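You operate a simulated robot arm through the tools that you are given. There is no shell and no other tool. Be economical: measure what you need, move in short steps, check, and stop when the job is done.

Carry out the task below with a simulated two-armed robot. There is one attempt and no reset: what you move stays moved.

JOB
Clear the chosen lanes, dump lanes 5 and 7 into the tray and send it on.
Fine: choose them by their buttons, press dump once, then next once; spill nothing.

It is judged by the outcome, as a careful person would: the job done as asked, and still so three seconds after it is handed in. It fails if anything else is knocked over, pushed out of place, dropped, spilled or broken.

ROBOT AND FRAMES
Two 7-joint arms with fingered hands on one trunk, on a base that drives. Base frame: it is fixed to the floor where the robot stands at the start and does not move with it; the origin is under the middle of the robot, x ahead of it, y to its left, z up. Lengths are in m, angles in degrees, forces in N, time in s.
The left shoulder is at the start at [0.03, 0.119, 1.269], the right one opposite. With the tool pointing down near the work surface each hand reaches from about 0.24 to 0.6 m from the robot's upright axis, wherever it stands, measured 20 degrees to its own side. Places, roughly: lane five button [0.5, 1.1, 0.9]; lane seven button [0.5, 0.8, 0.9]; medium tray [0.5, 1, 0.75]; medium tray (19x16x7 cm) [0.5, -1, 0.8]; weigher check key [0.7, 0.1, 1.1]; weigher clear key [0.7, 0, 1.1]; weigher down key [0.7, 0.2, 1.2]; weigher drain key [0.7, 0.1, 1.2]; weigher dump key [0.6, 0.2, 1.1]; weigher feed key [0.6, 0.3, 1.1]; weigher next key [0.7, 0.2, 1.1]; weigher reset key [0.7, 0, 1.2]; weigher screen [0.7, 0.2, 1.3]; weigher stop button [0.6, 0.2, 1]; weigher up key [0.6, 0.2, 1.2]; weigher zero key [0.7, 0.1, 1.1]. Payload 3.8 kg a hand.
Tool frame (each hand has its own): the origin (TCP) lies between the finger pads and is the grasp point; the fingertips stand 0.025 m ahead of it; z points along the fingers, y is the line along which they close. Largest opening 0.088 m; the body of the gripper starts 0.029 m behind the TCP. The gripper is a hand of 4 fingers: y runs from the thumb to the fingers, the wrist lies at [-0.013, -0.106, -0.174] in the tool frame.
Orientation is told as [roll, pitch, yaw] about the base's x, y, z axes, in that order, counted from this pose: with the fingers straight down and the wrist toward the robot, the tool's x, y and z point along [0, 1, 0], [1, 0, 0] and [0, 0, -1] of the base frame.

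CONTROLS
- The arms move only by the tool move_arm. It takes "left_series", "right_series" or both (then of equal length, played together; a hand with none holds still); each is a list of rows, each a list of 6 numbers: the shift along the tool's x, y, z in units of 50 mm (1.0 is 50 mm), then the turn, a rotation vector about the tool's x, y, z in units of 4 degrees (1.0 is 4 degrees). In form: [[tx, ty, tz, wx, wy, wz], ...]. A call has 1 to 12 rows; each row shifts and turns the commanded pose from where the row before left it, along the tool's axes as they then stand. A call with a number of a shift or a turn outside -1 to 1 is refused whole. Rows are played at 5 a second. More than 0.05 m and 8.6 degrees between two rows, and nothing of the call is played. Where a pose cannot be reached the arm comes as near as it can. A force on the tool above 90 N (or 10 N above the force at the start of the call, whichever is more), or a blocked arm, ends the call early, and 0.2 s more pass. In this call time passes only in rows, and 0.2 s behind the last. It gives the time, the measured TCP pose, the force on the tool (base axes), the opening and the grip force at its end, in the units of the frame above (readings bear some noise), with the torque about the TCP (base axes, N m) and any sound that the robot's microphone picked up.
- Cameras (640 x 400 px; columns grow to the right, rows downward): "scene" is now at [0.0388, 0.0504, 1.8159]; the picture's right is [0.64, -0.77, 0.00], its down [-0.58, -0.49, -0.65] and it looks along [0.50, 0.42, -0.76] (base axes); focal length 261 px, centre (320, 200). "left" rides on the left gripper at [-0.064, -0.083, -0.098] in its tool frame; the picture's right is [-0.62, -0.37, 0.69], its down [0.71, -0.63, 0.30] and it looks along [0.32, 0.68, 0.65] (tool axes); focal length 265 px, centre (320, 200). "right" rides on the right gripper at [0.064, -0.083, -0.098] in its tool frame; the picture's right is [-0.62, 0.37, -0.69], its down [-0.71, -0.63, 0.30] and it looks along [-0.32, 0.68, 0.65] (tool axes); focal length 265 px, centre (320, 200). There is no depth. A picture from a camera that has moved, and an enlarged one, comes with that camera's place and axes in the base frame and with its lens.
- camera(camera): a new picture of that camera. No time passes.
- raise_lower(by): slides the trunk up (or, below 0, down) by that many m; the arms and the scene camera ride with it, the base frame stays. It gives what a move gives, with no picture.
- steer(legs): drives the robot by 1 to 6 legs, each [ahead, left, turn to the left] in m, m and degrees, along the robot's own axes; the way and the turn of a leg run together, so that a leg with both is an arc; at most 1.5 m and 180 degrees a leg. The arms and the cameras ride along, it lands a little off, and it stops where it bumps. It gives what a move gives.
- finger_targets(index, middle, ring, thumb_bend, thumb_turn, hand): sets how far each is bent, from 0 (flat) to 1 (curled in); at 0.3 the hand is open as for a grip, at 0.7 the pads meet at the TCP. One left out holds its place. A second passes; each finger stops where it meets its share of the squeeze, and holds until it gets a number again. It is the only way to open and close the hand. It gives what a move gives, with no picture; readings hold the bend of each and the force on the fingers (four entries, about 0 where the hand has none), thumb and palm. thumb_turn goes from beside the hand (0) to across from the fingers (1), as for a grip.
- pan_tilt(pan, tilt): turns the head with the scene camera to pan (to the left, within 120 degrees either way) and tilt (down, from -29 to 69), counted from straight ahead of the robot. It gives what a move gives.
- zoom(camera, box): a new picture of the part [left, top, right, bottom] of that camera's present view, enlarged. No time passes.
- job_done(): hands the job in; it is judged then, once.

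Work in short steps. Places have to be worked out from the pictures, the camera data and where the tool is seen: move nearer, look again, correct. Check each grasp and each placing, and mend what went wrong. You have 120 turns and 100 pictures in all, those below and enlarged ones among them. Open the grippers and draw the arms clear of the work before you hand the job in, unless the task says otherwise; then end with one line.

The tools are called after "Emit:" by a JSON object that holds its "op" and its "data". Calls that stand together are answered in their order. move_arm: Moves the arms, as the interface text tells. Its arguments: {"type":"object","properties":{"left_series":{"type":"array","items":{"type":"array","items":{"type":"number"}}},"right_series":{"type":"array","items":{"type":"array","items":{"type":"number"}}}},"required":[]} The other tools are called the same way: raise_lower (by) slides the trunk up or down; finger_targets (index, middle, ring, thumb_bend, thumb_turn, hand) moves the fingers one by one; steer (legs) drives the base; pan_tilt (pan, tilt) turns the head that bears the scene camera; camera (camera) takes a picture; zoom (camera, box) takes an enlarged picture of a part of a camera's view; job_done () hands the job in.

At the start:

```text
t: 0.0
left_tool_pos: [0.4329, 0.4279, 1.2908]
left_tool_rot: [0.0, 0.0, 0.0]
left_ft_force: [-0.1, 0.1, 0.1]
left_ft_torque: [-0.01, 0.0, 0.02]
left_gripper_width: 0.0872
left_gripper_force: 0.1
left_shape: jaw
left_bend: [0.3, 0.3, 0.3, 0.3, 0.98]
left_finger forces: [0.0, 0.0, 0.0, 0.0, 0.0, 0.0]
right_tool_pos: [0.594, 0.0323, 1.3706]
right_tool_rot: [0.0, 0.0, 0.0]
right_ft_force: [0.7, 0.1, 0.1]
right_ft_torque: [-0.01, -0.01, -0.03]
right_gripper_width: 0.0874
right_gripper_force: 0.1
right_shape: jaw
right_bend: [0.3, 0.3, 0.3, 0.3, 0.98]
right_finger forces: [0.0, 0.0, 0.0, 0.1, 0.0, 0.1]
trunk travel left (down, up): [-0.425, 0.165]
robot x, y, heading: [0.0012, 0.0013, 0.2]
head pan, tilt: [39.8, 49.3]
```

scene: 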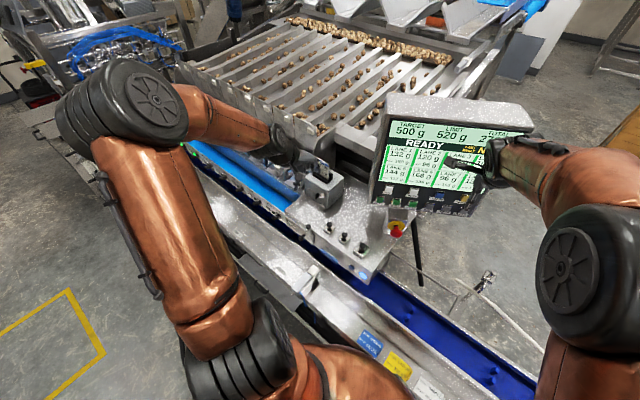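
right: 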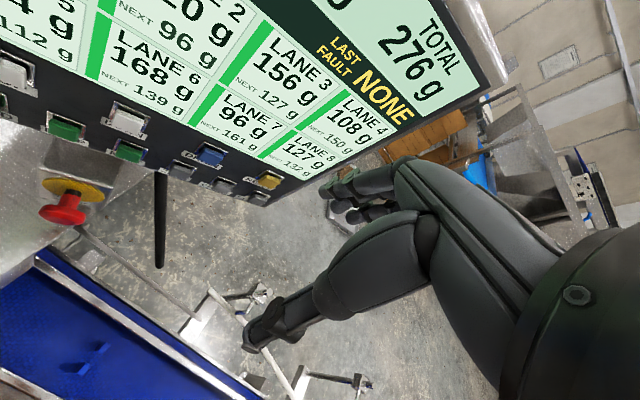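
left: 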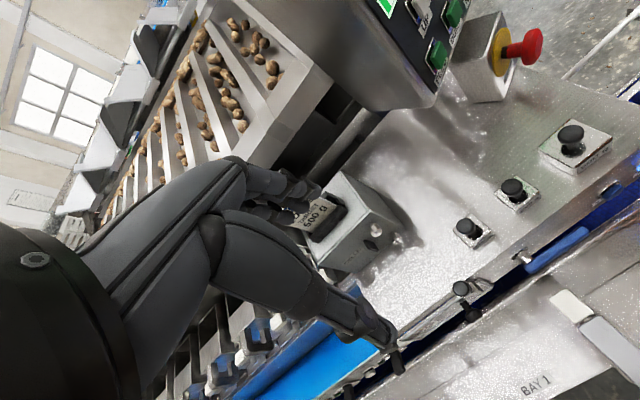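

The screen shows eight lanes and a READY state with total 276 g. I enlarge the screen and keys to read them.

Emit:
{"op": "zoom", "data": {"camera": "scene", "box": [360, 90, 540, 220]}}

Emit:
{"op": "zoom", "data": {"camera": "right", "box": [0, 0, 320, 200]}}

Emit:
{"op": "zoom", "data": {"camera": "left", "box": [180, 200, 500, 400]}}

```text
3.08 times, centred on (450, 155) of scene
camera zoom: at [0.0388, 0.0504, 1.8159], right [0.64, -0.77, 0.0], down [-0.58, -0.49, -0.65], along [0.5, 0.42, -0.76], focal length 802 px, centre (-80, 338)
```

zoom: 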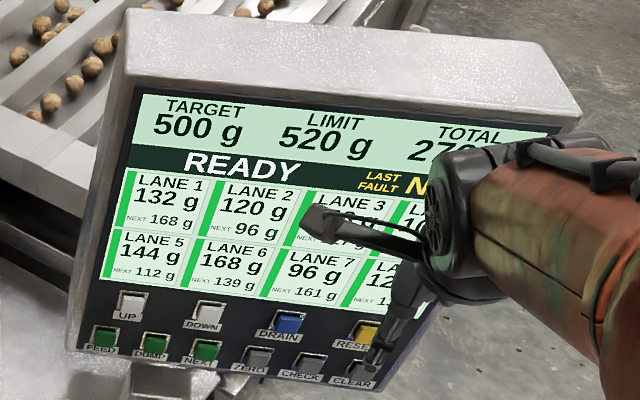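

```text
2.00 times, centred on (160, 100) of right
camera zoom: at [0.5094, 0.0967, 1.4695], right [0.37, -0.62, 0.69], down [-0.63, -0.71, -0.3], along [0.68, -0.32, -0.65], focal length 531 px, centre (640, 400)
```

zoom: 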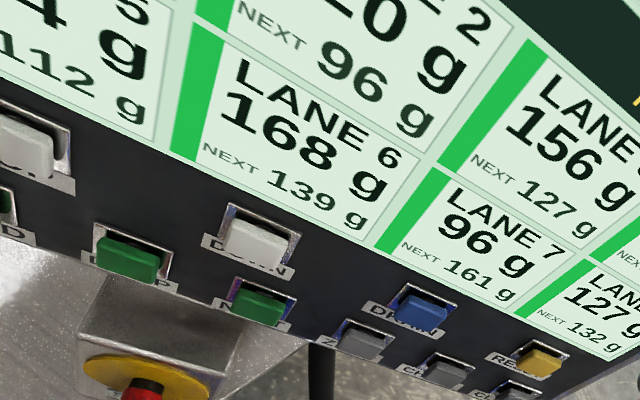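

```text
2.00 times, centred on (340, 300) of left
camera zoom: at [0.351, 0.3653, 1.3898], right [-0.37, -0.62, -0.69], down [-0.63, 0.71, -0.3], along [0.68, 0.32, -0.65], focal length 531 px, centre (280, 0)
```

zoom: 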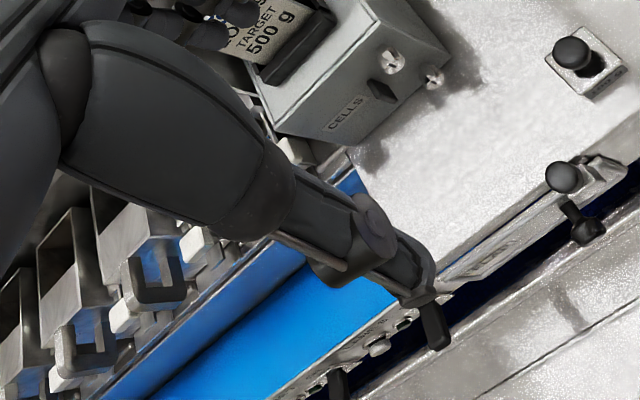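

Presently the total is 276 g, so some lanes are already chosen; lanes 5+7 should give 240 g. I look toward the lane buttons and the tray on the left.

Emit:
{"op": "pan_tilt", "data": {"pan": 65, "tilt": 40}}

Emit:
{"op": "camera", "data": {"camera": "scene"}}

```text
t: 0.9
left_tool_pos: [0.4336, 0.4288, 1.2916]
left_tool_rot: [0.0, 0.0, 0.0]
left_ft_force: [-0.5, -0.1, 0.4]
left_ft_torque: [0.03, -0.02, -0.04]
left_gripper_width: 0.0878
left_gripper_force: 0.0
left_shape: jaw
left_bend: [0.3, 0.3, 0.3, 0.3, 0.98]
left_finger forces: [0.0, 0.1, 0.0, 0.0, 0.0, 0.1]
right_tool_pos: [0.5934, 0.0324, 1.3703]
right_tool_rot: [0.1, -0.1, 0.0]
right_ft_force: [-0.3, -0.1, -0.2]
right_ft_torque: [-0.01, 0.0, 0.0]
right_gripper_width: 0.0877
right_gripper_force: 0.0
right_shape: jaw
right_bend: [0.3, 0.3, 0.3, 0.3, 0.98]
right_finger forces: [0.0, 0.0, 0.0, 0.0, 0.1, 0.1]
trunk travel left (down, up): [-0.425, 0.165]
robot x, y, heading: [-0.004, -0.003, 0.0]
head pan, tilt: [65.0, 40.0]
```

```text
93 pictures are left
camera scene: at [0.0152, 0.0777, 1.829], right [0.91, -0.42, 0.0], down [-0.27, -0.58, -0.77], along [0.32, 0.69, -0.64], focal length 261 px, centre (320, 200)
```

scene: 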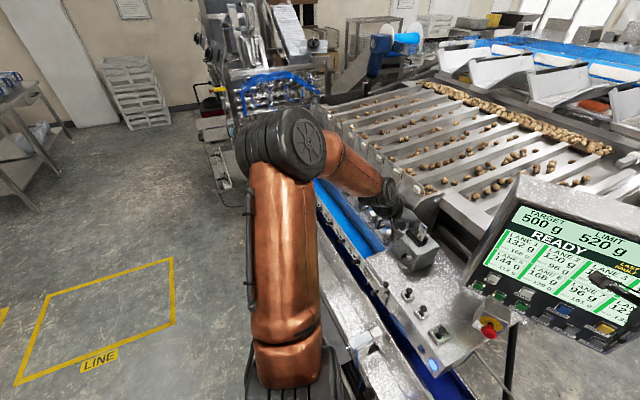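

The left arm hides the buttons. I draw the right hand back from the screen, form a pointing index finger on it, and look straight at the panel.

Emit:
{"op": "move_arm", "data": {"right_series": [[0, -1, 0, 0, 0, 0], [0, -1, 0, 0, 0, 0], [0, -1, 0, 0, 0, 0]]}}

Emit:
{"op": "finger_targets", "data": {"hand": "right", "index": 0.1, "middle": 1, "ring": 1, "thumb_bend": 0.9, "thumb_turn": 1}}

Emit:
{"op": "pan_tilt", "data": {"pan": 10, "tilt": 45}}

Emit:
{"op": "camera", "data": {"camera": "scene"}}

Emit:
{"op": "camera", "data": {"camera": "right"}}

```text
t: 1.7
left_tool_pos: [0.4332, 0.4277, 1.2922]
left_tool_rot: [0.0, 0.0, 0.0]
left_ft_force: [0.5, -0.6, -0.1]
left_ft_torque: [-0.01, -0.01, 0.01]
left_gripper_width: 0.0875
left_gripper_force: 0.0
left_shape: jaw
left_bend: [0.3, 0.3, 0.3, 0.3, 0.98]
left_finger forces: [0.0, 0.0, 0.0, 0.0, 0.0, 0.0]
right_tool_pos: [0.4412, 0.0328, 1.3715]
right_tool_rot: [-0.1, -0.1, 0.1]
right_ft_force: [-0.3, 0.5, -0.6]
right_ft_torque: [-0.01, 0.02, 0.01]
right_gripper_width: 0.0877
right_gripper_force: 0.0
right_shape: jaw
right_bend: [0.3, 0.3, 0.3, 0.3, 0.98]
right_finger forces: [0.0, 0.0, 0.0, 0.0, 0.0, 0.1]
trunk travel left (down, up): [-0.425, 0.165]
robot x, y, heading: [-0.0003, -0.0035, -0.0]
head pan, tilt: [65.0, 40.0]
```

```text
t: 2.7
left_tool_pos: [0.4343, 0.4292, 1.2907]
left_tool_rot: [0.1, 0.1, 0.0]
left_ft_force: [-0.2, 1.0, 0.0]
left_ft_torque: [0.01, 0.0, -0.03]
left_gripper_width: 0.0879
left_gripper_force: 0.0
left_shape: jaw
left_bend: [0.3, 0.3, 0.3, 0.3, 0.98]
left_finger forces: [0.0, 0.0, 0.0, 0.0, 0.0, 0.1]
right_tool_pos: [0.4424, 0.0321, 1.3718]
right_tool_rot: [0.0, 0.0, 0.0]
right_ft_force: [0.1, -0.9, 0.5]
right_ft_torque: [-0.03, 0.02, 0.0]
right_gripper_width: 0.0353
right_gripper_force: 0.0
right_shape: fingers
right_bend: [0.1, 1.0, 1.0, 0.9, 1.0]
right_finger forces: [0.0, 0.0, 0.1, 0.0, 0.0, 0.0]
trunk travel left (down, up): [-0.425, 0.165]
robot x, y, heading: [0.0021, 0.0014, 0.1]
head pan, tilt: [65.0, 40.0]
```

```text
t: 3.9
left_tool_pos: [0.4338, 0.4287, 1.2911]
left_tool_rot: [0.0, 0.1, 0.0]
left_ft_force: [0.2, 0.0, 0.6]
left_ft_torque: [-0.01, 0.02, 0.01]
left_gripper_width: 0.0877
left_gripper_force: 0.1
left_shape: jaw
left_bend: [0.3, 0.3, 0.3, 0.3, 0.98]
left_finger forces: [0.1, 0.0, 0.0, 0.1, 0.0, 0.0]
right_tool_pos: [0.4426, 0.0331, 1.3716]
right_tool_rot: [0.1, 0.0, -0.1]
right_ft_force: [-0.5, -0.3, -0.1]
right_ft_torque: [0.01, 0.0, 0.02]
right_gripper_width: 0.035
right_gripper_force: 0.1
right_shape: fingers
right_bend: [0.1, 1.0, 1.0, 0.9, 1.0]
right_finger forces: [0.1, 0.0, 0.0, 0.1, 0.0, 0.1]
trunk travel left (down, up): [-0.425, 0.165]
robot x, y, heading: [0.002, 0.0001, -0.2]
head pan, tilt: [10.0, 45.0]
```

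```text
92 pictures are left
camera scene: at [0.0591, 0.0149, 1.8218], right [0.17, -0.98, 0.0], down [-0.7, -0.12, -0.71], along [0.7, 0.12, -0.71], focal length 261 px, centre (320, 200)
```

scene: 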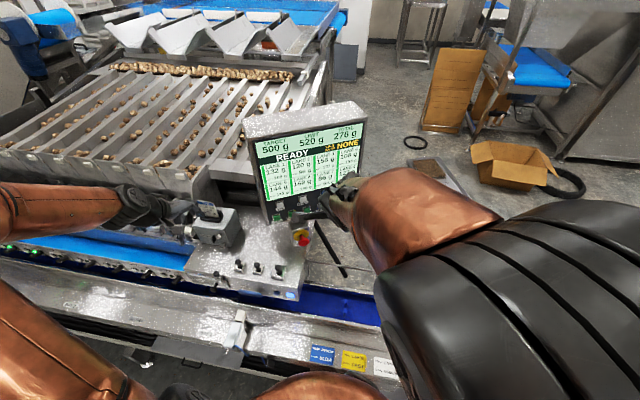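

```text
91 pictures are left
camera right: at [0.3589, 0.0977, 1.47], right [0.37, -0.62, 0.69], down [-0.63, -0.71, -0.3], along [0.68, -0.32, -0.65], focal length 265 px, centre (320, 200)
```

right: 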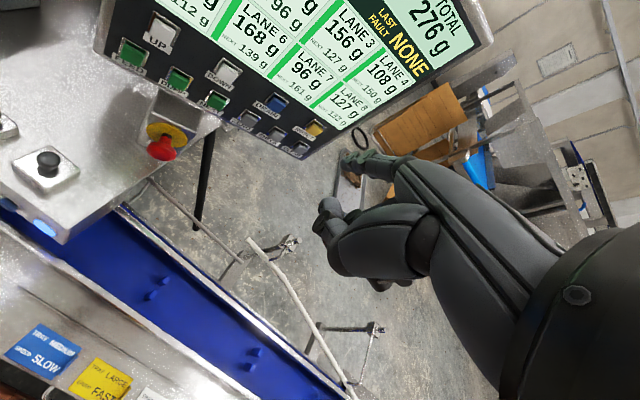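

From two right-camera views I get the keys: CLEAR ≈ (0.758, 0.029, 1.139), DUMP ≈ (0.639, 0.219, 1.146), NEXT ≈ (0.666, 0.172, 1.149); the panel faces about (-0.83, -0.52, 0.2). I zoom on the hand to find the index tip, and also on which lanes are chosen.

Emit:
{"op": "zoom", "data": {"camera": "right", "box": [280, 110, 480, 310]}}

Emit:
{"op": "zoom", "data": {"camera": "scene", "box": [240, 100, 370, 280]}}

```text
2.00 times, centred on (380, 210) of right
camera zoom: at [0.3589, 0.0977, 1.47], right [0.37, -0.62, 0.69], down [-0.63, -0.71, -0.3], along [0.68, -0.32, -0.65], focal length 531 px, centre (200, 180)
```

zoom: 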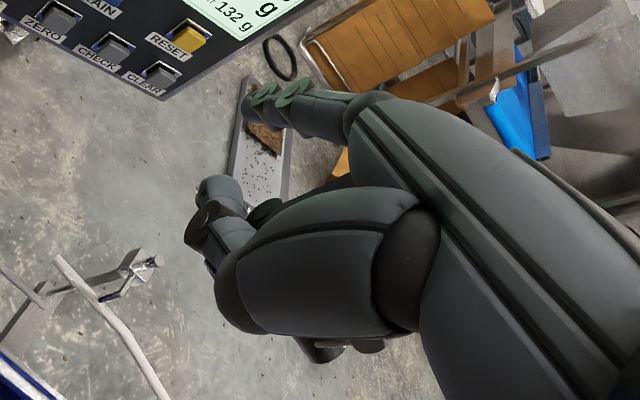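

```text
2.22 times, centred on (305, 190) of scene
camera zoom: at [0.0591, 0.0149, 1.8218], right [0.17, -0.98, 0.0], down [-0.7, -0.12, -0.71], along [0.7, 0.12, -0.71], focal length 579 px, centre (353, 222)
```

zoom: 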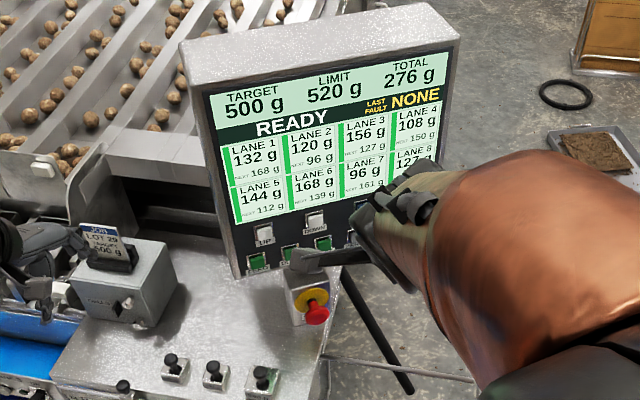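

The stalk seen in the scene view is the wrist camera. I turn the right hand to point forward-left toward the panel (yaw 32°, then pitch up) so the index tip can be seen from above.

Emit:
{"op": "move_arm", "data": {"right_series": [[-1, 0, 0, 0, 0, -1], [-0.5, 0, 0, 0, 0, -1], [0, 0, 0, 0, 0, -1], [0, 0, 0, 0, 0, -1], [0, 0, 0, 0, 0, -1], [0, 0, 0, 0, 0, -1], [0, 0, 0, 0, 0, -1], [0, 0, 0, 0, 0, -1], [0, 0, 0, -1, 0, 0], [0, 0, 0, -1, 0, 0], [0, 0, 0, -1, 0, 0], [0, 0, 0, -1, 0, 0]]}}

Emit:
{"op": "move_arm", "data": {"right_series": [[0, 0, 0, -1, 0, 0], [0, 0, 0, -1, 0, 0], [0, 0, 0, -1, 0, 0], [0, 0, 0, -1, 0, 0], [0, 0, 0, -1, 0, 0], [0, 0, 0, -1, 0, 0], [0, 0, 0, -1, 0, 0], [0, 0, 0, -1, 0, 0], [0, 0, 0, -1, 0, 0], [0, 0, 0, -1, 0, 0]]}}

Emit:
{"op": "camera", "data": {"camera": "scene"}}

Emit:
{"op": "camera", "data": {"camera": "right"}}

```text
t: 6.5
left_tool_pos: [0.434, 0.4275, 1.2917]
left_tool_rot: [0.1, 0.0, -0.1]
left_ft_force: [-0.8, 0.0, 1.2]
left_ft_torque: [-0.01, 0.0, 0.04]
left_gripper_width: 0.0874
left_gripper_force: 0.1
left_shape: jaw
left_bend: [0.3, 0.3, 0.3, 0.3, 0.98]
left_finger forces: [0.0, 0.0, 0.0, 0.1, 0.0, 0.0]
right_tool_pos: [0.4456, -0.0437, 1.3722]
right_tool_rot: [0.0, -16.2, 32.0]
right_ft_force: [-0.9, 0.0, 0.5]
right_ft_torque: [-0.03, -0.01, -0.02]
right_gripper_width: 0.0351
right_gripper_force: 0.1
right_shape: fingers
right_bend: [0.1, 1.0, 1.0, 0.9, 1.0]
right_finger forces: [0.0, 0.1, 0.0, 0.1, 0.0, 0.1]
trunk travel left (down, up): [-0.425, 0.165]
robot x, y, heading: [-0.0003, -0.0031, -0.1]
head pan, tilt: [10.0, 45.0]
```

```text
t: 8.7
left_tool_pos: [0.4349, 0.429, 1.2905]
left_tool_rot: [-0.1, 0.0, 0.0]
left_ft_force: [-0.4, 1.2, -0.6]
left_ft_torque: [0.01, 0.02, 0.0]
left_gripper_width: 0.0876
left_gripper_force: 0.0
left_shape: jaw
left_bend: [0.3, 0.3, 0.3, 0.3, 0.98]
left_finger forces: [0.0, 0.0, 0.0, 0.1, 0.1, 0.0]
right_tool_pos: [0.4451, -0.0431, 1.3696]
right_tool_rot: [0.0, -56.1, 32.1]
right_ft_force: [0.5, -0.3, 0.0]
right_ft_torque: [0.02, 0.0, 0.02]
right_gripper_width: 0.0351
right_gripper_force: 0.1
right_shape: fingers
right_bend: [0.1, 1.0, 1.0, 0.9, 1.0]
right_finger forces: [0.0, 0.0, 0.0, 0.1, 0.0, 0.0]
trunk travel left (down, up): [-0.425, 0.165]
robot x, y, heading: [-0.0008, 0.0, -0.2]
head pan, tilt: [10.0, 45.0]
```

```text
88 pictures are left
camera scene: at [0.0598, 0.0145, 1.8218], right [0.17, -0.98, 0.0], down [-0.7, -0.12, -0.71], along [0.7, 0.12, -0.71], focal length 261 px, centre (320, 200)
```

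scene: 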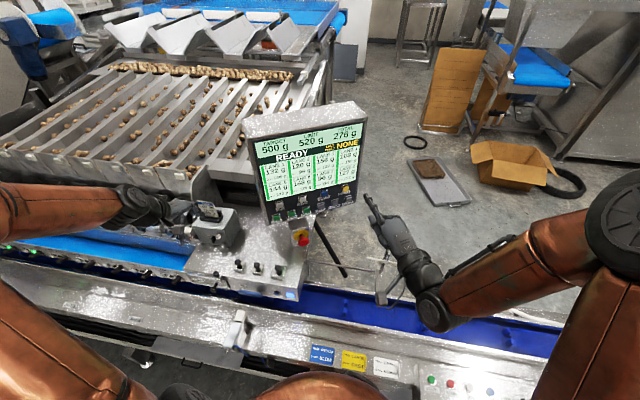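

```text
87 pictures are left
camera right: at [0.3022, -0.0566, 1.3566], right [0.02, -0.72, 0.69], down [0.29, -0.66, -0.69], along [0.96, 0.21, 0.2], focal length 265 px, centre (320, 200)
```

right: 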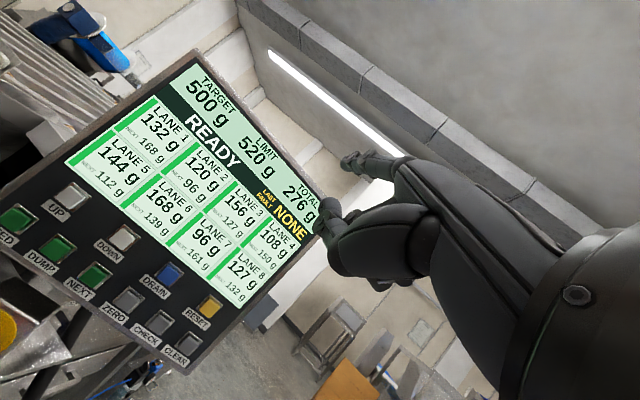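

Now the hand is visible; I zoom on it to locate the index tip.

Emit:
{"op": "zoom", "data": {"camera": "scene", "box": [340, 170, 460, 330]}}

Emit:
{"op": "zoom", "data": {"camera": "right", "box": [300, 130, 460, 290]}}

```text
2.50 times, centred on (400, 250) of scene
camera zoom: at [0.0598, 0.0145, 1.8218], right [0.17, -0.98, 0.0], down [-0.7, -0.12, -0.71], along [0.7, 0.12, -0.71], focal length 652 px, centre (120, 75)
```

zoom: 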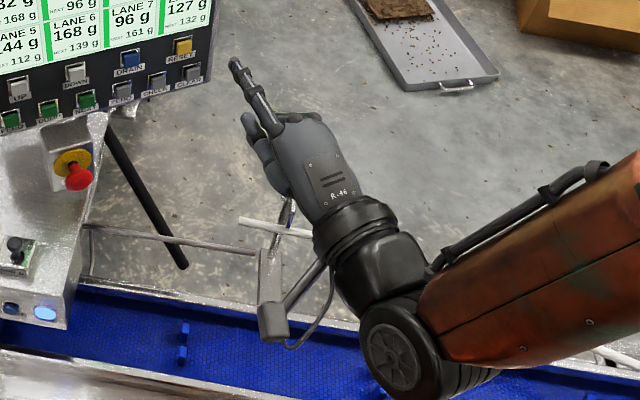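

```text
2.50 times, centred on (380, 210) of right
camera zoom: at [0.3022, -0.0566, 1.3566], right [0.02, -0.72, 0.69], down [0.29, -0.66, -0.69], along [0.96, 0.21, 0.2], focal length 664 px, centre (170, 175)
```

zoom: 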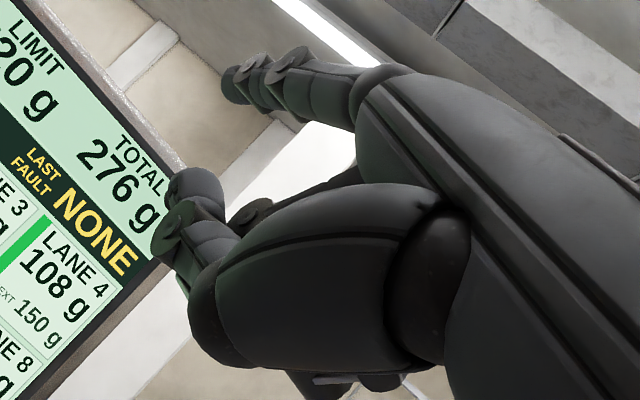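

The index tip is at about (0.006, 0.074, 0.009) in the tool frame, and CLEAR is confirmed at ≈ (0.758, 0.028, 1.137). I pitch down 12° and go to a stand-off about 6 cm in front of CLEAR.

Emit:
{"op": "move_arm", "data": {"right_series": [[0, 0, 0, 1, 0, 0], [0, 0, 0, 1, 0, 0], [0, 0, 0, 1, 0, 0], [-0.317, -0.153, 0.92, 0, 0, 0], [-0.317, -0.153, 0.92, 0, 0, 0], [-0.317, -0.153, 0.92, 0, 0, 0], [-0.317, -0.153, 0.92, 0, 0, 0], [-0.317, -0.153, 0.92, 0, 0, 0], [-0.317, -0.153, 0.92, 0, 0, 0], [-0.317, -0.153, 0.92, 0, 0, 0]]}}

Emit:
{"op": "zoom", "data": {"camera": "scene", "box": [260, 140, 420, 260]}}

Emit:
{"op": "camera", "data": {"camera": "right"}}

```text
t: 10.9
left_tool_pos: [0.4351, 0.4288, 1.2918]
left_tool_rot: [0.0, 0.1, 0.1]
left_ft_force: [0.2, -0.3, 0.2]
left_ft_torque: [0.02, 0.03, 0.02]
left_gripper_width: 0.0877
left_gripper_force: 0.1
left_shape: jaw
left_bend: [0.3, 0.3, 0.3, 0.3, 0.98]
left_finger forces: [0.0, 0.1, 0.1, 0.0, 0.1, 0.0]
right_tool_pos: [0.662, -0.0395, 1.1027]
right_tool_rot: [0.1, -43.9, 32.0]
right_ft_force: [0.0, -0.4, -0.6]
right_ft_torque: [0.02, 0.01, 0.01]
right_gripper_width: 0.0348
right_gripper_force: 0.1
right_shape: fingers
right_bend: [0.1, 1.0, 1.0, 0.9, 1.0]
right_finger forces: [0.0, 0.0, 0.0, 0.1, 0.1, 0.0]
trunk travel left (down, up): [-0.425, 0.165]
robot x, y, heading: [0.0052, -0.0008, -0.0]
head pan, tilt: [10.0, 45.0]
```

```text
3.33 times, centred on (340, 200) of scene
camera zoom: at [0.061, 0.0147, 1.8217], right [0.17, -0.98, 0.0], down [-0.7, -0.12, -0.71], along [0.7, 0.12, -0.71], focal length 869 px, centre (253, 200)
```

zoom: 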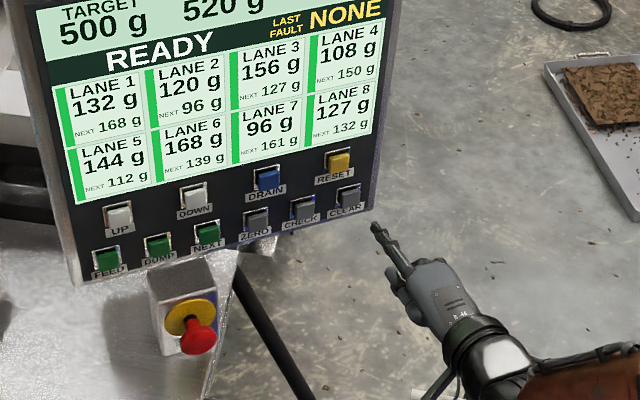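

```text
83 pictures are left
camera right: at [0.519, -0.0531, 1.1157], right [0.15, -0.64, 0.75], down [0.17, -0.73, -0.66], along [0.97, 0.23, 0.0], focal length 265 px, centre (320, 200)
```

right: 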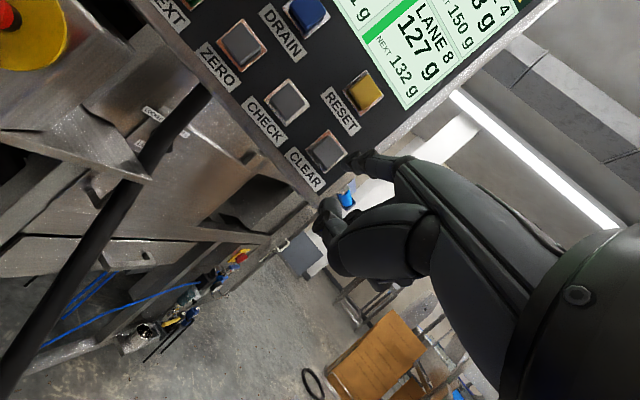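

Tip ≈ (0.702, -0.004, 1.152), CLEAR cap ≈ (0.750, 0.029, 1.148): aligned. I advance 4 cm of the 5.8 cm and look again.

Emit:
{"op": "move_arm", "data": {"right_series": [[0.015, 0.265, 0.3, 0, 0, 0], [0.015, 0.265, 0.3, 0, 0, 0]]}}

Emit:
{"op": "zoom", "data": {"camera": "scene", "box": [300, 170, 400, 240]}}

Emit:
{"op": "zoom", "data": {"camera": "right", "box": [220, 60, 440, 240]}}

```text
t: 11.5
left_tool_pos: [0.4345, 0.4292, 1.2912]
left_tool_rot: [-0.1, 0.0, 0.0]
left_ft_force: [0.7, -0.9, -0.4]
left_ft_torque: [0.01, 0.0, -0.01]
left_gripper_width: 0.0879
left_gripper_force: 0.1
left_shape: jaw
left_bend: [0.3, 0.3, 0.3, 0.3, 0.98]
left_finger forces: [0.0, 0.1, 0.0, 0.0, 0.0, 0.0]
right_tool_pos: [0.6957, -0.0173, 1.099]
right_tool_rot: [-0.1, -44.0, 32.1]
right_ft_force: [0.9, -0.3, -1.2]
right_ft_torque: [0.02, -0.06, 0.01]
right_gripper_width: 0.035
right_gripper_force: 0.5
right_shape: fingers
right_bend: [0.1, 1.0, 1.0, 0.9, 1.0]
right_finger forces: [0.5, 0.0, 0.0, 0.0, 0.0, 0.0]
trunk travel left (down, up): [-0.425, 0.165]
robot x, y, heading: [-0.001, -0.0006, 0.0]
head pan, tilt: [10.0, 45.0]
```

```text
5.71 times, centred on (350, 205) of scene
camera zoom: at [0.0599, 0.0152, 1.8217], right [0.17, -0.98, 0.0], down [-0.7, -0.12, -0.71], along [0.7, 0.12, -0.71], focal length 1489 px, centre (149, 171)
```

zoom: 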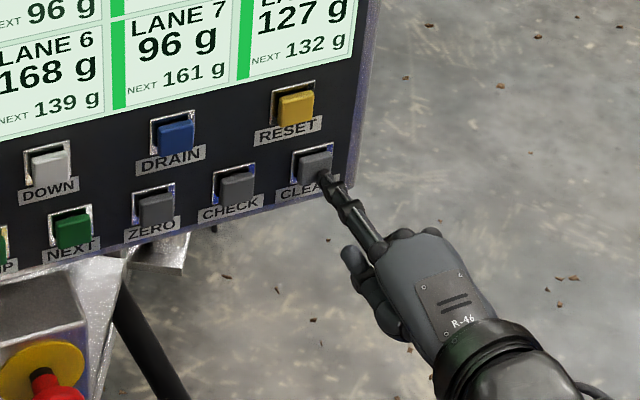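

```text
2.22 times, centred on (330, 150) of right
camera zoom: at [0.5522, -0.0301, 1.1125], right [0.15, -0.64, 0.75], down [0.17, -0.73, -0.66], along [0.97, 0.23, 0.0], focal length 590 px, centre (298, 311)
```

zoom: 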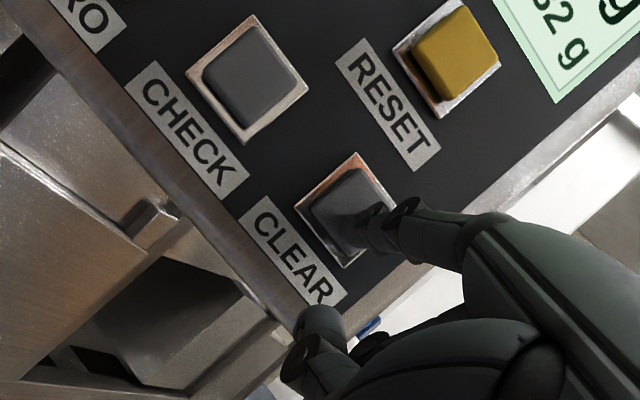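

The tip touches the CLEAR cap (0.5 N). I press a few mm further and watch force and screen.

Emit:
{"op": "move_arm", "data": {"right_series": [[0.004, 0.06, 0.07, 0, 0, 0], [0.004, 0.06, 0.07, 0, 0, 0]]}}

Emit:
{"op": "zoom", "data": {"camera": "scene", "box": [240, 100, 400, 240]}}

```text
t: 12.1
left_tool_pos: [0.432, 0.4265, 1.2934]
left_tool_rot: [0.1, -0.1, 0.0]
left_ft_force: [0.1, 1.0, 0.4]
left_ft_torque: [0.03, -0.02, 0.01]
left_gripper_width: 0.0877
left_gripper_force: 0.1
left_shape: jaw
left_bend: [0.3, 0.3, 0.3, 0.3, 0.98]
left_finger forces: [0.1, 0.0, 0.0, 0.0, 0.0, 0.0]
right_tool_pos: [0.7004, -0.0135, 1.0985]
right_tool_rot: [0.1, -44.2, 32.1]
right_ft_force: [-9.7, -6.1, 0.2]
right_ft_torque: [0.31, -0.5, 0.06]
right_gripper_width: 0.0351
right_gripper_force: 5.4
right_shape: fingers
right_bend: [0.1, 1.0, 1.0, 0.9, 1.0]
right_finger forces: [11.1, 0.0, 0.1, 0.0, 0.1, 0.0]
trunk travel left (down, up): [-0.425, 0.165]
robot x, y, heading: [0.0033, 0.0031, 0.0]
head pan, tilt: [10.0, 45.0]
heard: click
```

```text
2.86 times, centred on (320, 170) of scene
camera zoom: at [0.0556, 0.0125, 1.8219], right [0.17, -0.98, 0.0], down [-0.7, -0.12, -0.71], along [0.7, 0.12, -0.71], focal length 744 px, centre (320, 286)
```

zoom: 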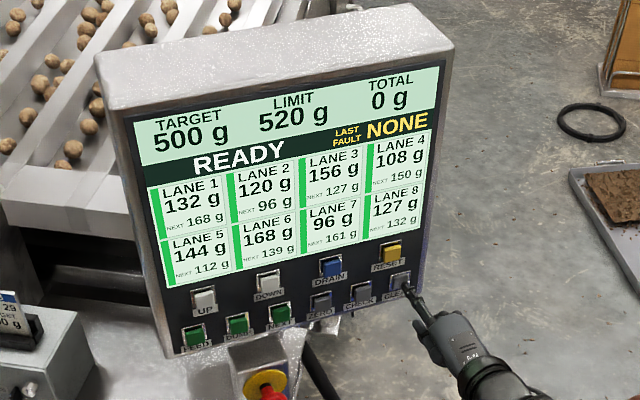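

Click, and total went to 0 g: CLEAR worked. I withdraw the right hand (and pull the left back 10 cm) before driving to the lane buttons.

Emit:
{"op": "move_arm", "data": {"right_series": [[-0.01, -0.265, -0.3, 0, 0, 0], [-0.01, -0.265, -0.3, 0, 0, 0], [0.39, -0.35, -0.8, 0, 0, 0], [0.39, -0.35, -0.8, 0, 0, 0], [0.39, -0.35, -0.8, 0, 0, 0], [0.39, -0.35, -0.8, 0, 0, 0], [0.39, -0.35, -0.8, 0, 0, 0], [0.39, -0.35, -0.8, 0, 0, 0]], "left_series": [[0, -0.25, -0.1, 0, 0, 0], [0, -0.25, -0.1, 0, 0, 0], [0, -0.25, -0.1, 0, 0, 0], [0, -0.25, -0.1, 0, 0, 0], [0, -0.25, -0.1, 0, 0, 0], [0, -0.25, -0.1, 0, 0, 0], [0, -0.25, -0.1, 0, 0, 0], [0, -0.25, -0.1, 0, 0, 0]]}}

Emit:
{"op": "pan_tilt", "data": {"pan": 90, "tilt": 35}}

Emit:
{"op": "camera", "data": {"camera": "scene"}}

```text
t: 13.9
left_tool_pos: [0.3334, 0.4247, 1.3287]
left_tool_rot: [-0.5, 0.9, -0.3]
left_ft_force: [0.2, 0.1, -1.1]
left_ft_torque: [0.01, 0.01, 0.06]
left_gripper_width: 0.0874
left_gripper_force: 0.1
left_shape: jaw
left_bend: [0.3, 0.3, 0.3, 0.3, 0.98]
left_finger forces: [0.0, 0.0, 0.0, 0.0, 0.0, 0.1]
left hand out of reach, approached as far as the arm can: row 8
right_tool_pos: [0.4004, -0.0624, 1.2017]
right_tool_rot: [0.0, -44.0, 32.0]
right_ft_force: [0.9, -0.9, -0.1]
right_ft_torque: [-0.03, 0.01, -0.03]
right_gripper_width: 0.035
right_gripper_force: 0.0
right_shape: fingers
right_bend: [0.1, 1.0, 1.0, 0.9, 1.0]
right_finger forces: [0.0, 0.0, 0.0, 0.1, 0.0, 0.0]
trunk travel left (down, up): [-0.425, 0.165]
robot x, y, heading: [-0.0029, 0.0009, 0.0]
head pan, tilt: [10.0, 45.0]
```

```text
t: 15.5
left_tool_pos: [0.3336, 0.4257, 1.3277]
left_tool_rot: [-0.4, 0.9, -0.2]
left_ft_force: [-0.2, 0.5, -0.4]
left_ft_torque: [0.01, -0.03, 0.02]
left_gripper_width: 0.0876
left_gripper_force: 0.1
left_shape: jaw
left_bend: [0.3, 0.3, 0.3, 0.3, 0.98]
left_finger forces: [0.0, 0.0, 0.0, 0.0, 0.0, 0.0]
right_tool_pos: [0.4019, -0.0635, 1.2009]
right_tool_rot: [-0.1, -44.1, 32.0]
right_ft_force: [0.4, 0.0, 0.6]
right_ft_torque: [0.01, -0.01, -0.02]
right_gripper_width: 0.035
right_gripper_force: 0.1
right_shape: fingers
right_bend: [0.1, 1.0, 1.0, 0.9, 1.0]
right_finger forces: [0.0, 0.0, 0.0, 0.1, 0.0, 0.1]
trunk travel left (down, up): [-0.425, 0.165]
robot x, y, heading: [-0.0002, -0.0034, 0.2]
head pan, tilt: [90.0, 35.0]
```

```text
79 pictures are left
camera scene: at [-0.021, 0.0886, 1.8366], right [1.0, 0.0, 0.0], down [0.0, -0.57, -0.82], along [0.0, 0.82, -0.57], focal length 261 px, centre (320, 200)
```

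scene: 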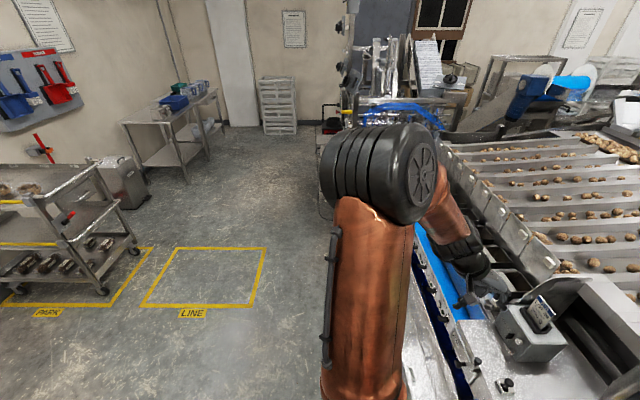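

The aisle to the left is clear nearby. I drive left 0.6 m and look at the lane buttons.

Emit:
{"op": "steer", "data": {"legs": [[0, 0.6, 0]]}}

Emit:
{"op": "pan_tilt", "data": {"pan": 15, "tilt": 50}}

Emit:
{"op": "camera", "data": {"camera": "scene"}}

Emit:
{"op": "camera", "data": {"camera": "left"}}

```text
t: 18.9
left_tool_pos: [0.3346, 1.025, 1.3287]
left_tool_rot: [-0.5, 1.0, -0.3]
left_ft_force: [-0.2, -0.6, -0.2]
left_ft_torque: [0.01, -0.01, -0.01]
left_gripper_width: 0.0879
left_gripper_force: 0.1
left_shape: jaw
left_bend: [0.3, 0.3, 0.3, 0.3, 0.98]
left_finger forces: [0.1, 0.0, 0.0, 0.0, 0.0, 0.0]
right_tool_pos: [0.4017, 0.535, 1.2009]
right_tool_rot: [0.1, -44.0, 31.9]
right_ft_force: [-0.2, -0.4, -0.4]
right_ft_torque: [0.02, -0.01, -0.01]
right_gripper_width: 0.035
right_gripper_force: 0.1
right_shape: fingers
right_bend: [0.1, 1.0, 1.0, 0.9, 1.0]
right_finger forces: [0.0, 0.0, 0.0, 0.0, 0.1, 0.0]
trunk travel left (down, up): [-0.425, 0.165]
robot x, y, heading: [-0.0008, 0.601, -0.3]
head pan, tilt: [90.0, 35.0]
```

```text
t: 20.3
left_tool_pos: [0.3343, 1.0248, 1.3285]
left_tool_rot: [-0.6, 1.0, -0.3]
left_ft_force: [-0.3, 0.1, 0.0]
left_ft_torque: [-0.01, 0.01, 0.0]
left_gripper_width: 0.0879
left_gripper_force: 0.1
left_shape: jaw
left_bend: [0.3, 0.3, 0.3, 0.3, 0.98]
left_finger forces: [0.1, 0.0, 0.0, 0.0, 0.0, 0.0]
right_tool_pos: [0.4017, 0.5352, 1.2008]
right_tool_rot: [0.1, -43.9, 31.9]
right_ft_force: [-0.4, 0.0, -0.7]
right_ft_torque: [0.0, -0.01, 0.02]
right_gripper_width: 0.0351
right_gripper_force: 0.2
right_shape: fingers
right_bend: [0.1, 1.0, 1.0, 0.9, 1.0]
right_finger forces: [0.0, 0.1, 0.0, 0.1, 0.0, 0.0]
trunk travel left (down, up): [-0.425, 0.165]
robot x, y, heading: [-0.0006, 0.5982, -0.2]
head pan, tilt: [15.0, 50.0]
```

```text
78 pictures are left
camera scene: at [0.0538, 0.6193, 1.8149], right [0.26, -0.97, 0.0], down [-0.74, -0.2, -0.64], along [0.62, 0.17, -0.77], focal length 261 px, centre (320, 200)
```

scene: 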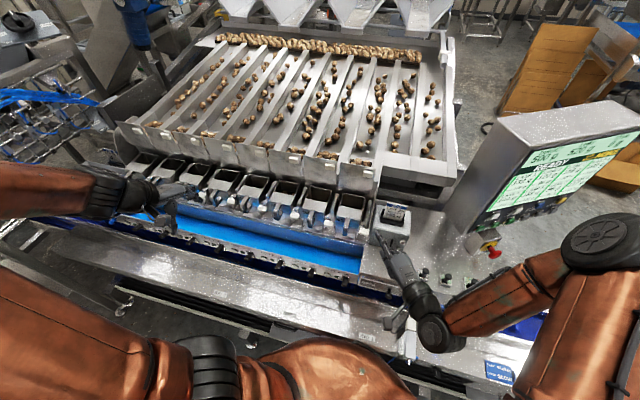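

```text
77 pictures are left
camera left: at [0.2529, 0.9623, 1.4288], right [-0.38, -0.62, -0.68], down [-0.63, 0.71, -0.3], along [0.67, 0.31, -0.67], focal length 265 px, centre (320, 200)
```

left: 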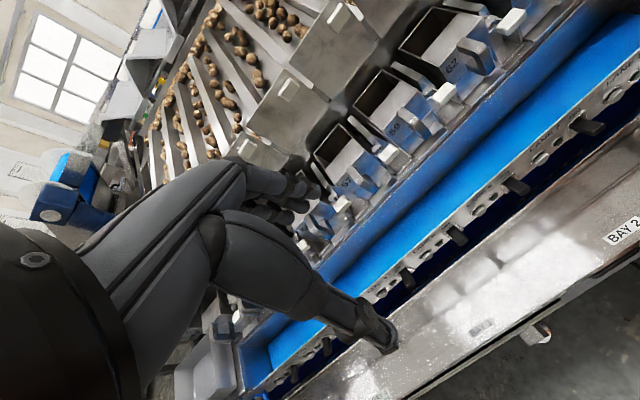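

Eight hoppers in a row are visible, with white pieces on the front and small knobs below. I zoom in to identify buttons, labels and the tray.

Emit:
{"op": "zoom", "data": {"camera": "scene", "box": [180, 150, 380, 290]}}

Emit:
{"op": "zoom", "data": {"camera": "left", "box": [380, 0, 640, 200]}}

Emit:
{"op": "zoom", "data": {"camera": "left", "box": [180, 240, 420, 400]}}

```text
2.86 times, centred on (280, 220) of scene
camera zoom: at [0.0538, 0.6193, 1.8149], right [0.26, -0.97, 0.0], down [-0.74, -0.2, -0.64], along [0.62, 0.17, -0.77], focal length 744 px, centre (434, 143)
```

zoom: 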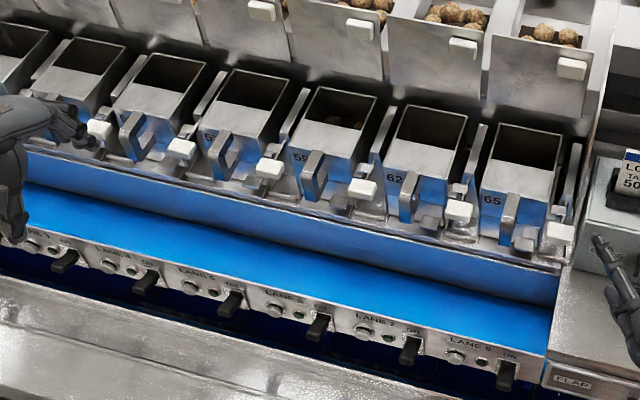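

```text
2.00 times, centred on (510, 100) of left
camera zoom: at [0.2529, 0.9623, 1.4288], right [-0.38, -0.62, -0.68], down [-0.63, 0.71, -0.3], along [0.67, 0.31, -0.67], focal length 531 px, centre (-60, 400)
```

zoom: 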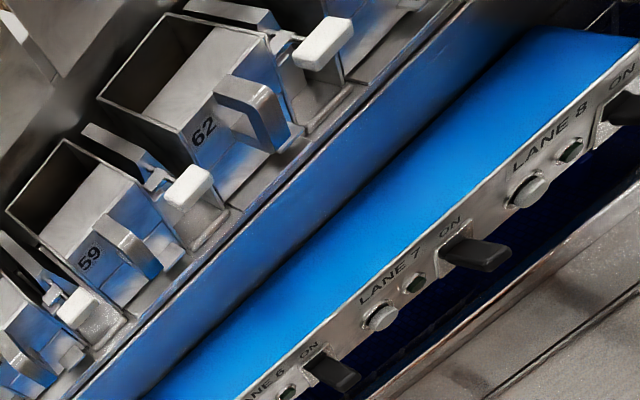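

```text
2.50 times, centred on (300, 320) of left
camera zoom: at [0.2529, 0.9623, 1.4288], right [-0.38, -0.62, -0.68], down [-0.63, 0.71, -0.3], along [0.67, 0.31, -0.67], focal length 664 px, centre (370, -100)
```

zoom: 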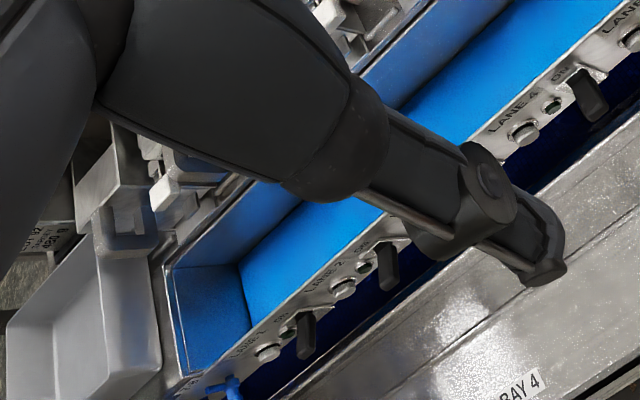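

Each lane has a label, a round metal button, a lamp and an ON lever. Triangulated: lane 7 button ≈ (0.452, 0.825, 0.907), lane 5 ≈ (0.452, 1.075, 0.907). I drive 0.4 m further left so the right (pointing) hand can reach both.

Emit:
{"op": "steer", "data": {"legs": [[0, 0.4, 0]]}}

Emit:
{"op": "pan_tilt", "data": {"pan": -10, "tilt": 60}}

Emit:
{"op": "camera", "data": {"camera": "scene"}}

Emit:
{"op": "camera", "data": {"camera": "right"}}

```text
t: 22.8
left_tool_pos: [0.3365, 1.4238, 1.3288]
left_tool_rot: [-0.5, 0.9, -0.6]
left_ft_force: [0.5, -0.2, 0.2]
left_ft_torque: [0.0, 0.01, 0.0]
left_gripper_width: 0.0878
left_gripper_force: 0.1
left_shape: jaw
left_bend: [0.3, 0.3, 0.3, 0.3, 0.98]
left_finger forces: [0.0, 0.1, 0.0, 0.0, 0.0, 0.1]
right_tool_pos: [0.402, 0.9349, 1.2005]
right_tool_rot: [0.0, -44.0, 31.7]
right_ft_force: [-0.1, 0.5, 0.9]
right_ft_torque: [0.01, -0.03, 0.0]
right_gripper_width: 0.0348
right_gripper_force: 0.1
right_shape: fingers
right_bend: [0.1, 1.0, 1.0, 0.9, 1.0]
right_finger forces: [0.0, 0.0, 0.0, 0.1, 0.1, 0.0]
trunk travel left (down, up): [-0.425, 0.165]
robot x, y, heading: [0.0021, 0.9982, -0.3]
head pan, tilt: [15.0, 50.0]
```

```text
t: 23.7
left_tool_pos: [0.3368, 1.4219, 1.3277]
left_tool_rot: [-0.4, 1.0, -0.5]
left_ft_force: [-0.8, 0.1, 0.1]
left_ft_torque: [0.01, 0.0, 0.0]
left_gripper_width: 0.088
left_gripper_force: 0.1
left_shape: jaw
left_bend: [0.3, 0.3, 0.3, 0.3, 0.98]
left_finger forces: [0.0, 0.1, 0.0, 0.1, 0.0, 0.1]
right_tool_pos: [0.4027, 0.9332, 1.1995]
right_tool_rot: [0.0, -44.0, 31.7]
right_ft_force: [1.0, -0.2, -0.6]
right_ft_torque: [0.0, -0.03, 0.02]
right_gripper_width: 0.0348
right_gripper_force: 0.0
right_shape: fingers
right_bend: [0.1, 1.0, 1.0, 0.9, 1.0]
right_finger forces: [0.0, 0.0, 0.0, 0.0, 0.0, 0.0]
trunk travel left (down, up): [-0.425, 0.165]
robot x, y, heading: [0.0012, 0.9975, -0.2]
head pan, tilt: [-10.0, 60.0]
```

```text
73 pictures are left
camera scene: at [0.0462, 0.9875, 1.8023], right [-0.18, -0.98, 0.0], down [-0.85, 0.15, -0.5], along [0.49, -0.09, -0.87], focal length 261 px, centre (320, 200)
```

scene: 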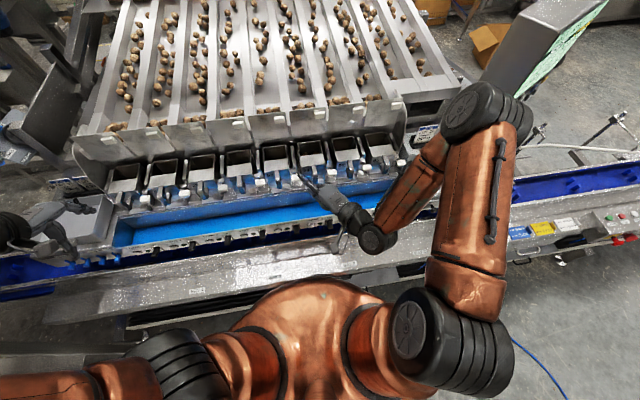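

```text
72 pictures are left
camera right: at [0.259, 0.9216, 1.2145], right [0.14, -0.64, 0.75], down [0.17, -0.73, -0.66], along [0.98, 0.22, 0.0], focal length 265 px, centre (320, 200)
```

right: 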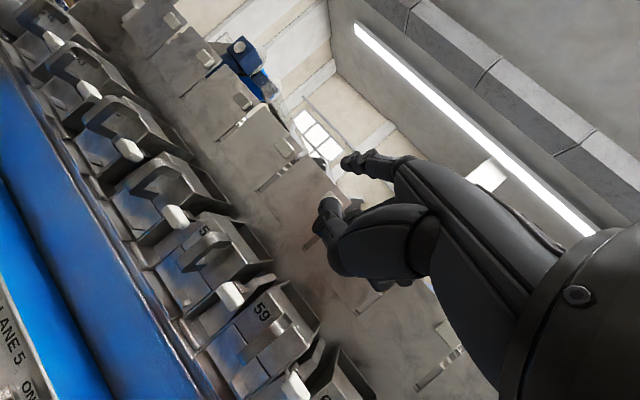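

I now turn the right hand back to yaw 0 and pitch ≈ -4°, so the index points forward-down, and view the rail closely.

Emit:
{"op": "move_arm", "data": {"right_series": [[0, 0, 0, 1, 0, 0], [0, 0, 0, 1, 0, 0], [0, 0, 0, 1, 0, 0], [0, 0, 0, 1, 0, 0], [0, 0, 0, 1, 0, 0], [0, 0, 0, 1, 0, 0], [0, 0, 0, 1, 0, 0], [0, 0, 0, 1, 0, 0], [0, 0, 0, 1, 0, 0], [0, 0, 0, 1, 0, 0]]}}

Emit:
{"op": "move_arm", "data": {"right_series": [[0, 0, 0, 0, 0, 1], [0, 0, 0, 0, 0, 1], [0, 0, 0, 0, 0, 1], [0, 0, 0, 0, 0, 1], [0, 0, 0, 0, 0, 1], [0, -0.5, 0, 0, 0, 1], [0, -0.5, 0, 0, 0, 1], [0, -0.4, 0.5, 0, 0, 1]]}}

Emit:
{"op": "camera", "data": {"camera": "right"}}

Emit:
{"op": "zoom", "data": {"camera": "scene", "box": [200, 170, 420, 290]}}

```text
t: 25.9
left_tool_pos: [0.3369, 1.4232, 1.3289]
left_tool_rot: [-0.6, 1.0, -0.5]
left_ft_force: [0.1, -0.3, 0.1]
left_ft_torque: [-0.01, 0.01, 0.02]
left_gripper_width: 0.0876
left_gripper_force: 0.0
left_shape: jaw
left_bend: [0.3, 0.3, 0.3, 0.3, 0.98]
left_finger forces: [0.1, 0.0, 0.1, 0.0, 0.0, 0.0]
right_tool_pos: [0.403, 0.9344, 1.201]
right_tool_rot: [0.1, -4.0, 31.7]
right_ft_force: [0.7, -0.3, 0.2]
right_ft_torque: [0.04, -0.02, 0.0]
right_gripper_width: 0.0349
right_gripper_force: 0.0
right_shape: fingers
right_bend: [0.1, 1.0, 1.0, 0.9, 1.0]
right_finger forces: [0.0, 0.0, 0.1, 0.0, 0.0, 0.0]
trunk travel left (down, up): [-0.425, 0.165]
robot x, y, heading: [0.0023, 0.9979, -0.1]
head pan, tilt: [-10.0, 60.0]
```

```text
t: 27.7
left_tool_pos: [0.3382, 1.4232, 1.328]
left_tool_rot: [-0.6, 1.0, -0.5]
left_ft_force: [0.7, 0.7, -0.2]
left_ft_torque: [0.01, 0.0, 0.0]
left_gripper_width: 0.0881
left_gripper_force: 0.0
left_shape: jaw
left_bend: [0.3, 0.3, 0.3, 0.3, 0.98]
left_finger forces: [0.0, 0.0, 0.0, 0.0, 0.0, 0.0]
right_tool_pos: [0.36, 0.9349, 1.1649]
right_tool_rot: [2.2, -3.3, -0.5]
right_ft_force: [-0.4, -0.1, 0.2]
right_ft_torque: [0.01, -0.01, 0.02]
right_gripper_width: 0.0351
right_gripper_force: 0.0
right_shape: fingers
right_bend: [0.1, 1.0, 1.0, 0.9, 1.0]
right_finger forces: [0.1, 0.0, 0.1, 0.1, 0.0, 0.1]
right hand out of reach, approached as far as the arm can: row 7, 8
trunk travel left (down, up): [-0.425, 0.165]
robot x, y, heading: [0.0013, 1.0009, -0.4]
head pan, tilt: [-10.0, 60.0]
```

```text
71 pictures are left
camera right: at [0.2714, 0.997, 1.2611], right [0.32, -0.65, 0.69], down [-0.62, -0.7, -0.37], along [0.72, -0.31, -0.62], focal length 265 px, centre (320, 200)
```

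right: 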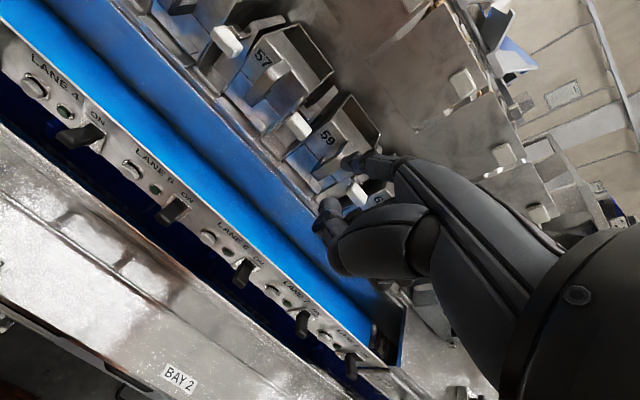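

```text
2.91 times, centred on (310, 230) of scene
camera zoom: at [0.0479, 0.9886, 1.8022], right [-0.18, -0.98, 0.0], down [-0.85, 0.15, -0.5], along [0.49, -0.09, -0.87], focal length 758 px, centre (349, 113)
```

zoom: 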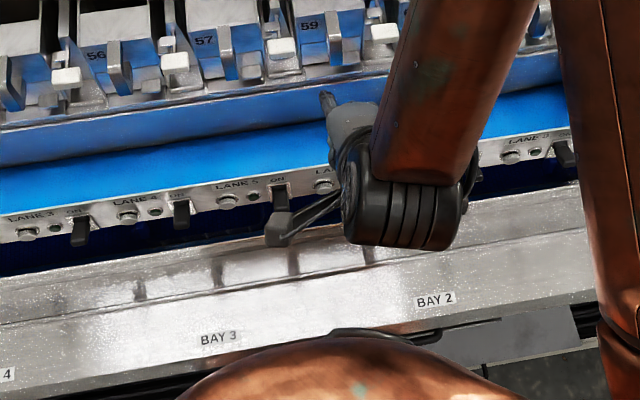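

I zoom on the rail around lanes 5–7 in the right camera to see the button faces and lamps.

Emit:
{"op": "zoom", "data": {"camera": "right", "box": [100, 130, 340, 340]}}

```text
1.90 times, centred on (220, 235) of right
camera zoom: at [0.2714, 0.997, 1.2611], right [0.32, -0.65, 0.69], down [-0.62, -0.7, -0.37], along [0.72, -0.31, -0.62], focal length 506 px, centre (510, 133)
```

zoom: 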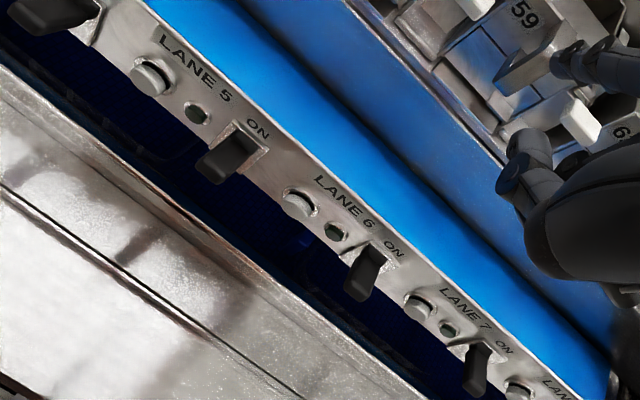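

Buttons confirmed: lane 5 ≈ (0.452, 1.074, 0.909), lane 7 ≈ (0.452, 0.824, 0.910). The right arm is cramped, so I back off 0.1 m and shift 0.17 m left to give it room.

Emit:
{"op": "steer", "data": {"legs": [[-0.1, 0.17, 0]]}}

Emit:
{"op": "move_arm", "data": {"right_series": [[0, 0, 0.1, 0, 0, 0]]}}

```text
t: 29.3
left_tool_pos: [0.2389, 1.5869, 1.3283]
left_tool_rot: [-0.4, 0.9, -0.6]
left_ft_force: [0.8, -0.5, 0.5]
left_ft_torque: [0.02, -0.03, -0.01]
left_gripper_width: 0.0878
left_gripper_force: 0.1
left_shape: jaw
left_bend: [0.3, 0.3, 0.3, 0.3, 0.98]
left_finger forces: [0.0, 0.1, 0.0, 0.1, 0.0, 0.0]
right_tool_pos: [0.2603, 1.101, 1.1655]
right_tool_rot: [2.1, -3.4, -0.4]
right_ft_force: [1.3, -0.5, 0.2]
right_ft_torque: [0.0, 0.0, -0.03]
right_gripper_width: 0.0351
right_gripper_force: 0.2
right_shape: fingers
right_bend: [0.1, 1.0, 1.0, 0.9, 1.0]
right_finger forces: [0.0, 0.0, 0.0, 0.0, 0.0, 0.0]
trunk travel left (down, up): [-0.425, 0.165]
robot x, y, heading: [-0.0961, 1.1628, -0.2]
head pan, tilt: [-10.0, 60.0]
```

```text
t: 29.7
left_tool_pos: [0.239, 1.5873, 1.3282]
left_tool_rot: [-0.5, 1.0, -0.6]
left_ft_force: [0.2, 0.5, -0.5]
left_ft_torque: [0.01, -0.01, -0.01]
left_gripper_width: 0.0877
left_gripper_force: 0.1
left_shape: jaw
left_bend: [0.3, 0.3, 0.3, 0.3, 0.98]
left_finger forces: [0.0, 0.1, 0.1, 0.1, 0.0, 0.0]
right_tool_pos: [0.2613, 1.0998, 1.1593]
right_tool_rot: [2.1, -3.4, -0.5]
right_ft_force: [-0.6, 0.1, 0.4]
right_ft_torque: [0.0, 0.0, 0.03]
right_gripper_width: 0.035
right_gripper_force: 0.1
right_shape: fingers
right_bend: [0.1, 1.0, 1.0, 0.9, 1.0]
right_finger forces: [0.1, 0.0, 0.1, 0.0, 0.0, 0.0]
trunk travel left (down, up): [-0.425, 0.165]
robot x, y, heading: [-0.0955, 1.1616, -0.1]
head pan, tilt: [-10.0, 60.0]
```

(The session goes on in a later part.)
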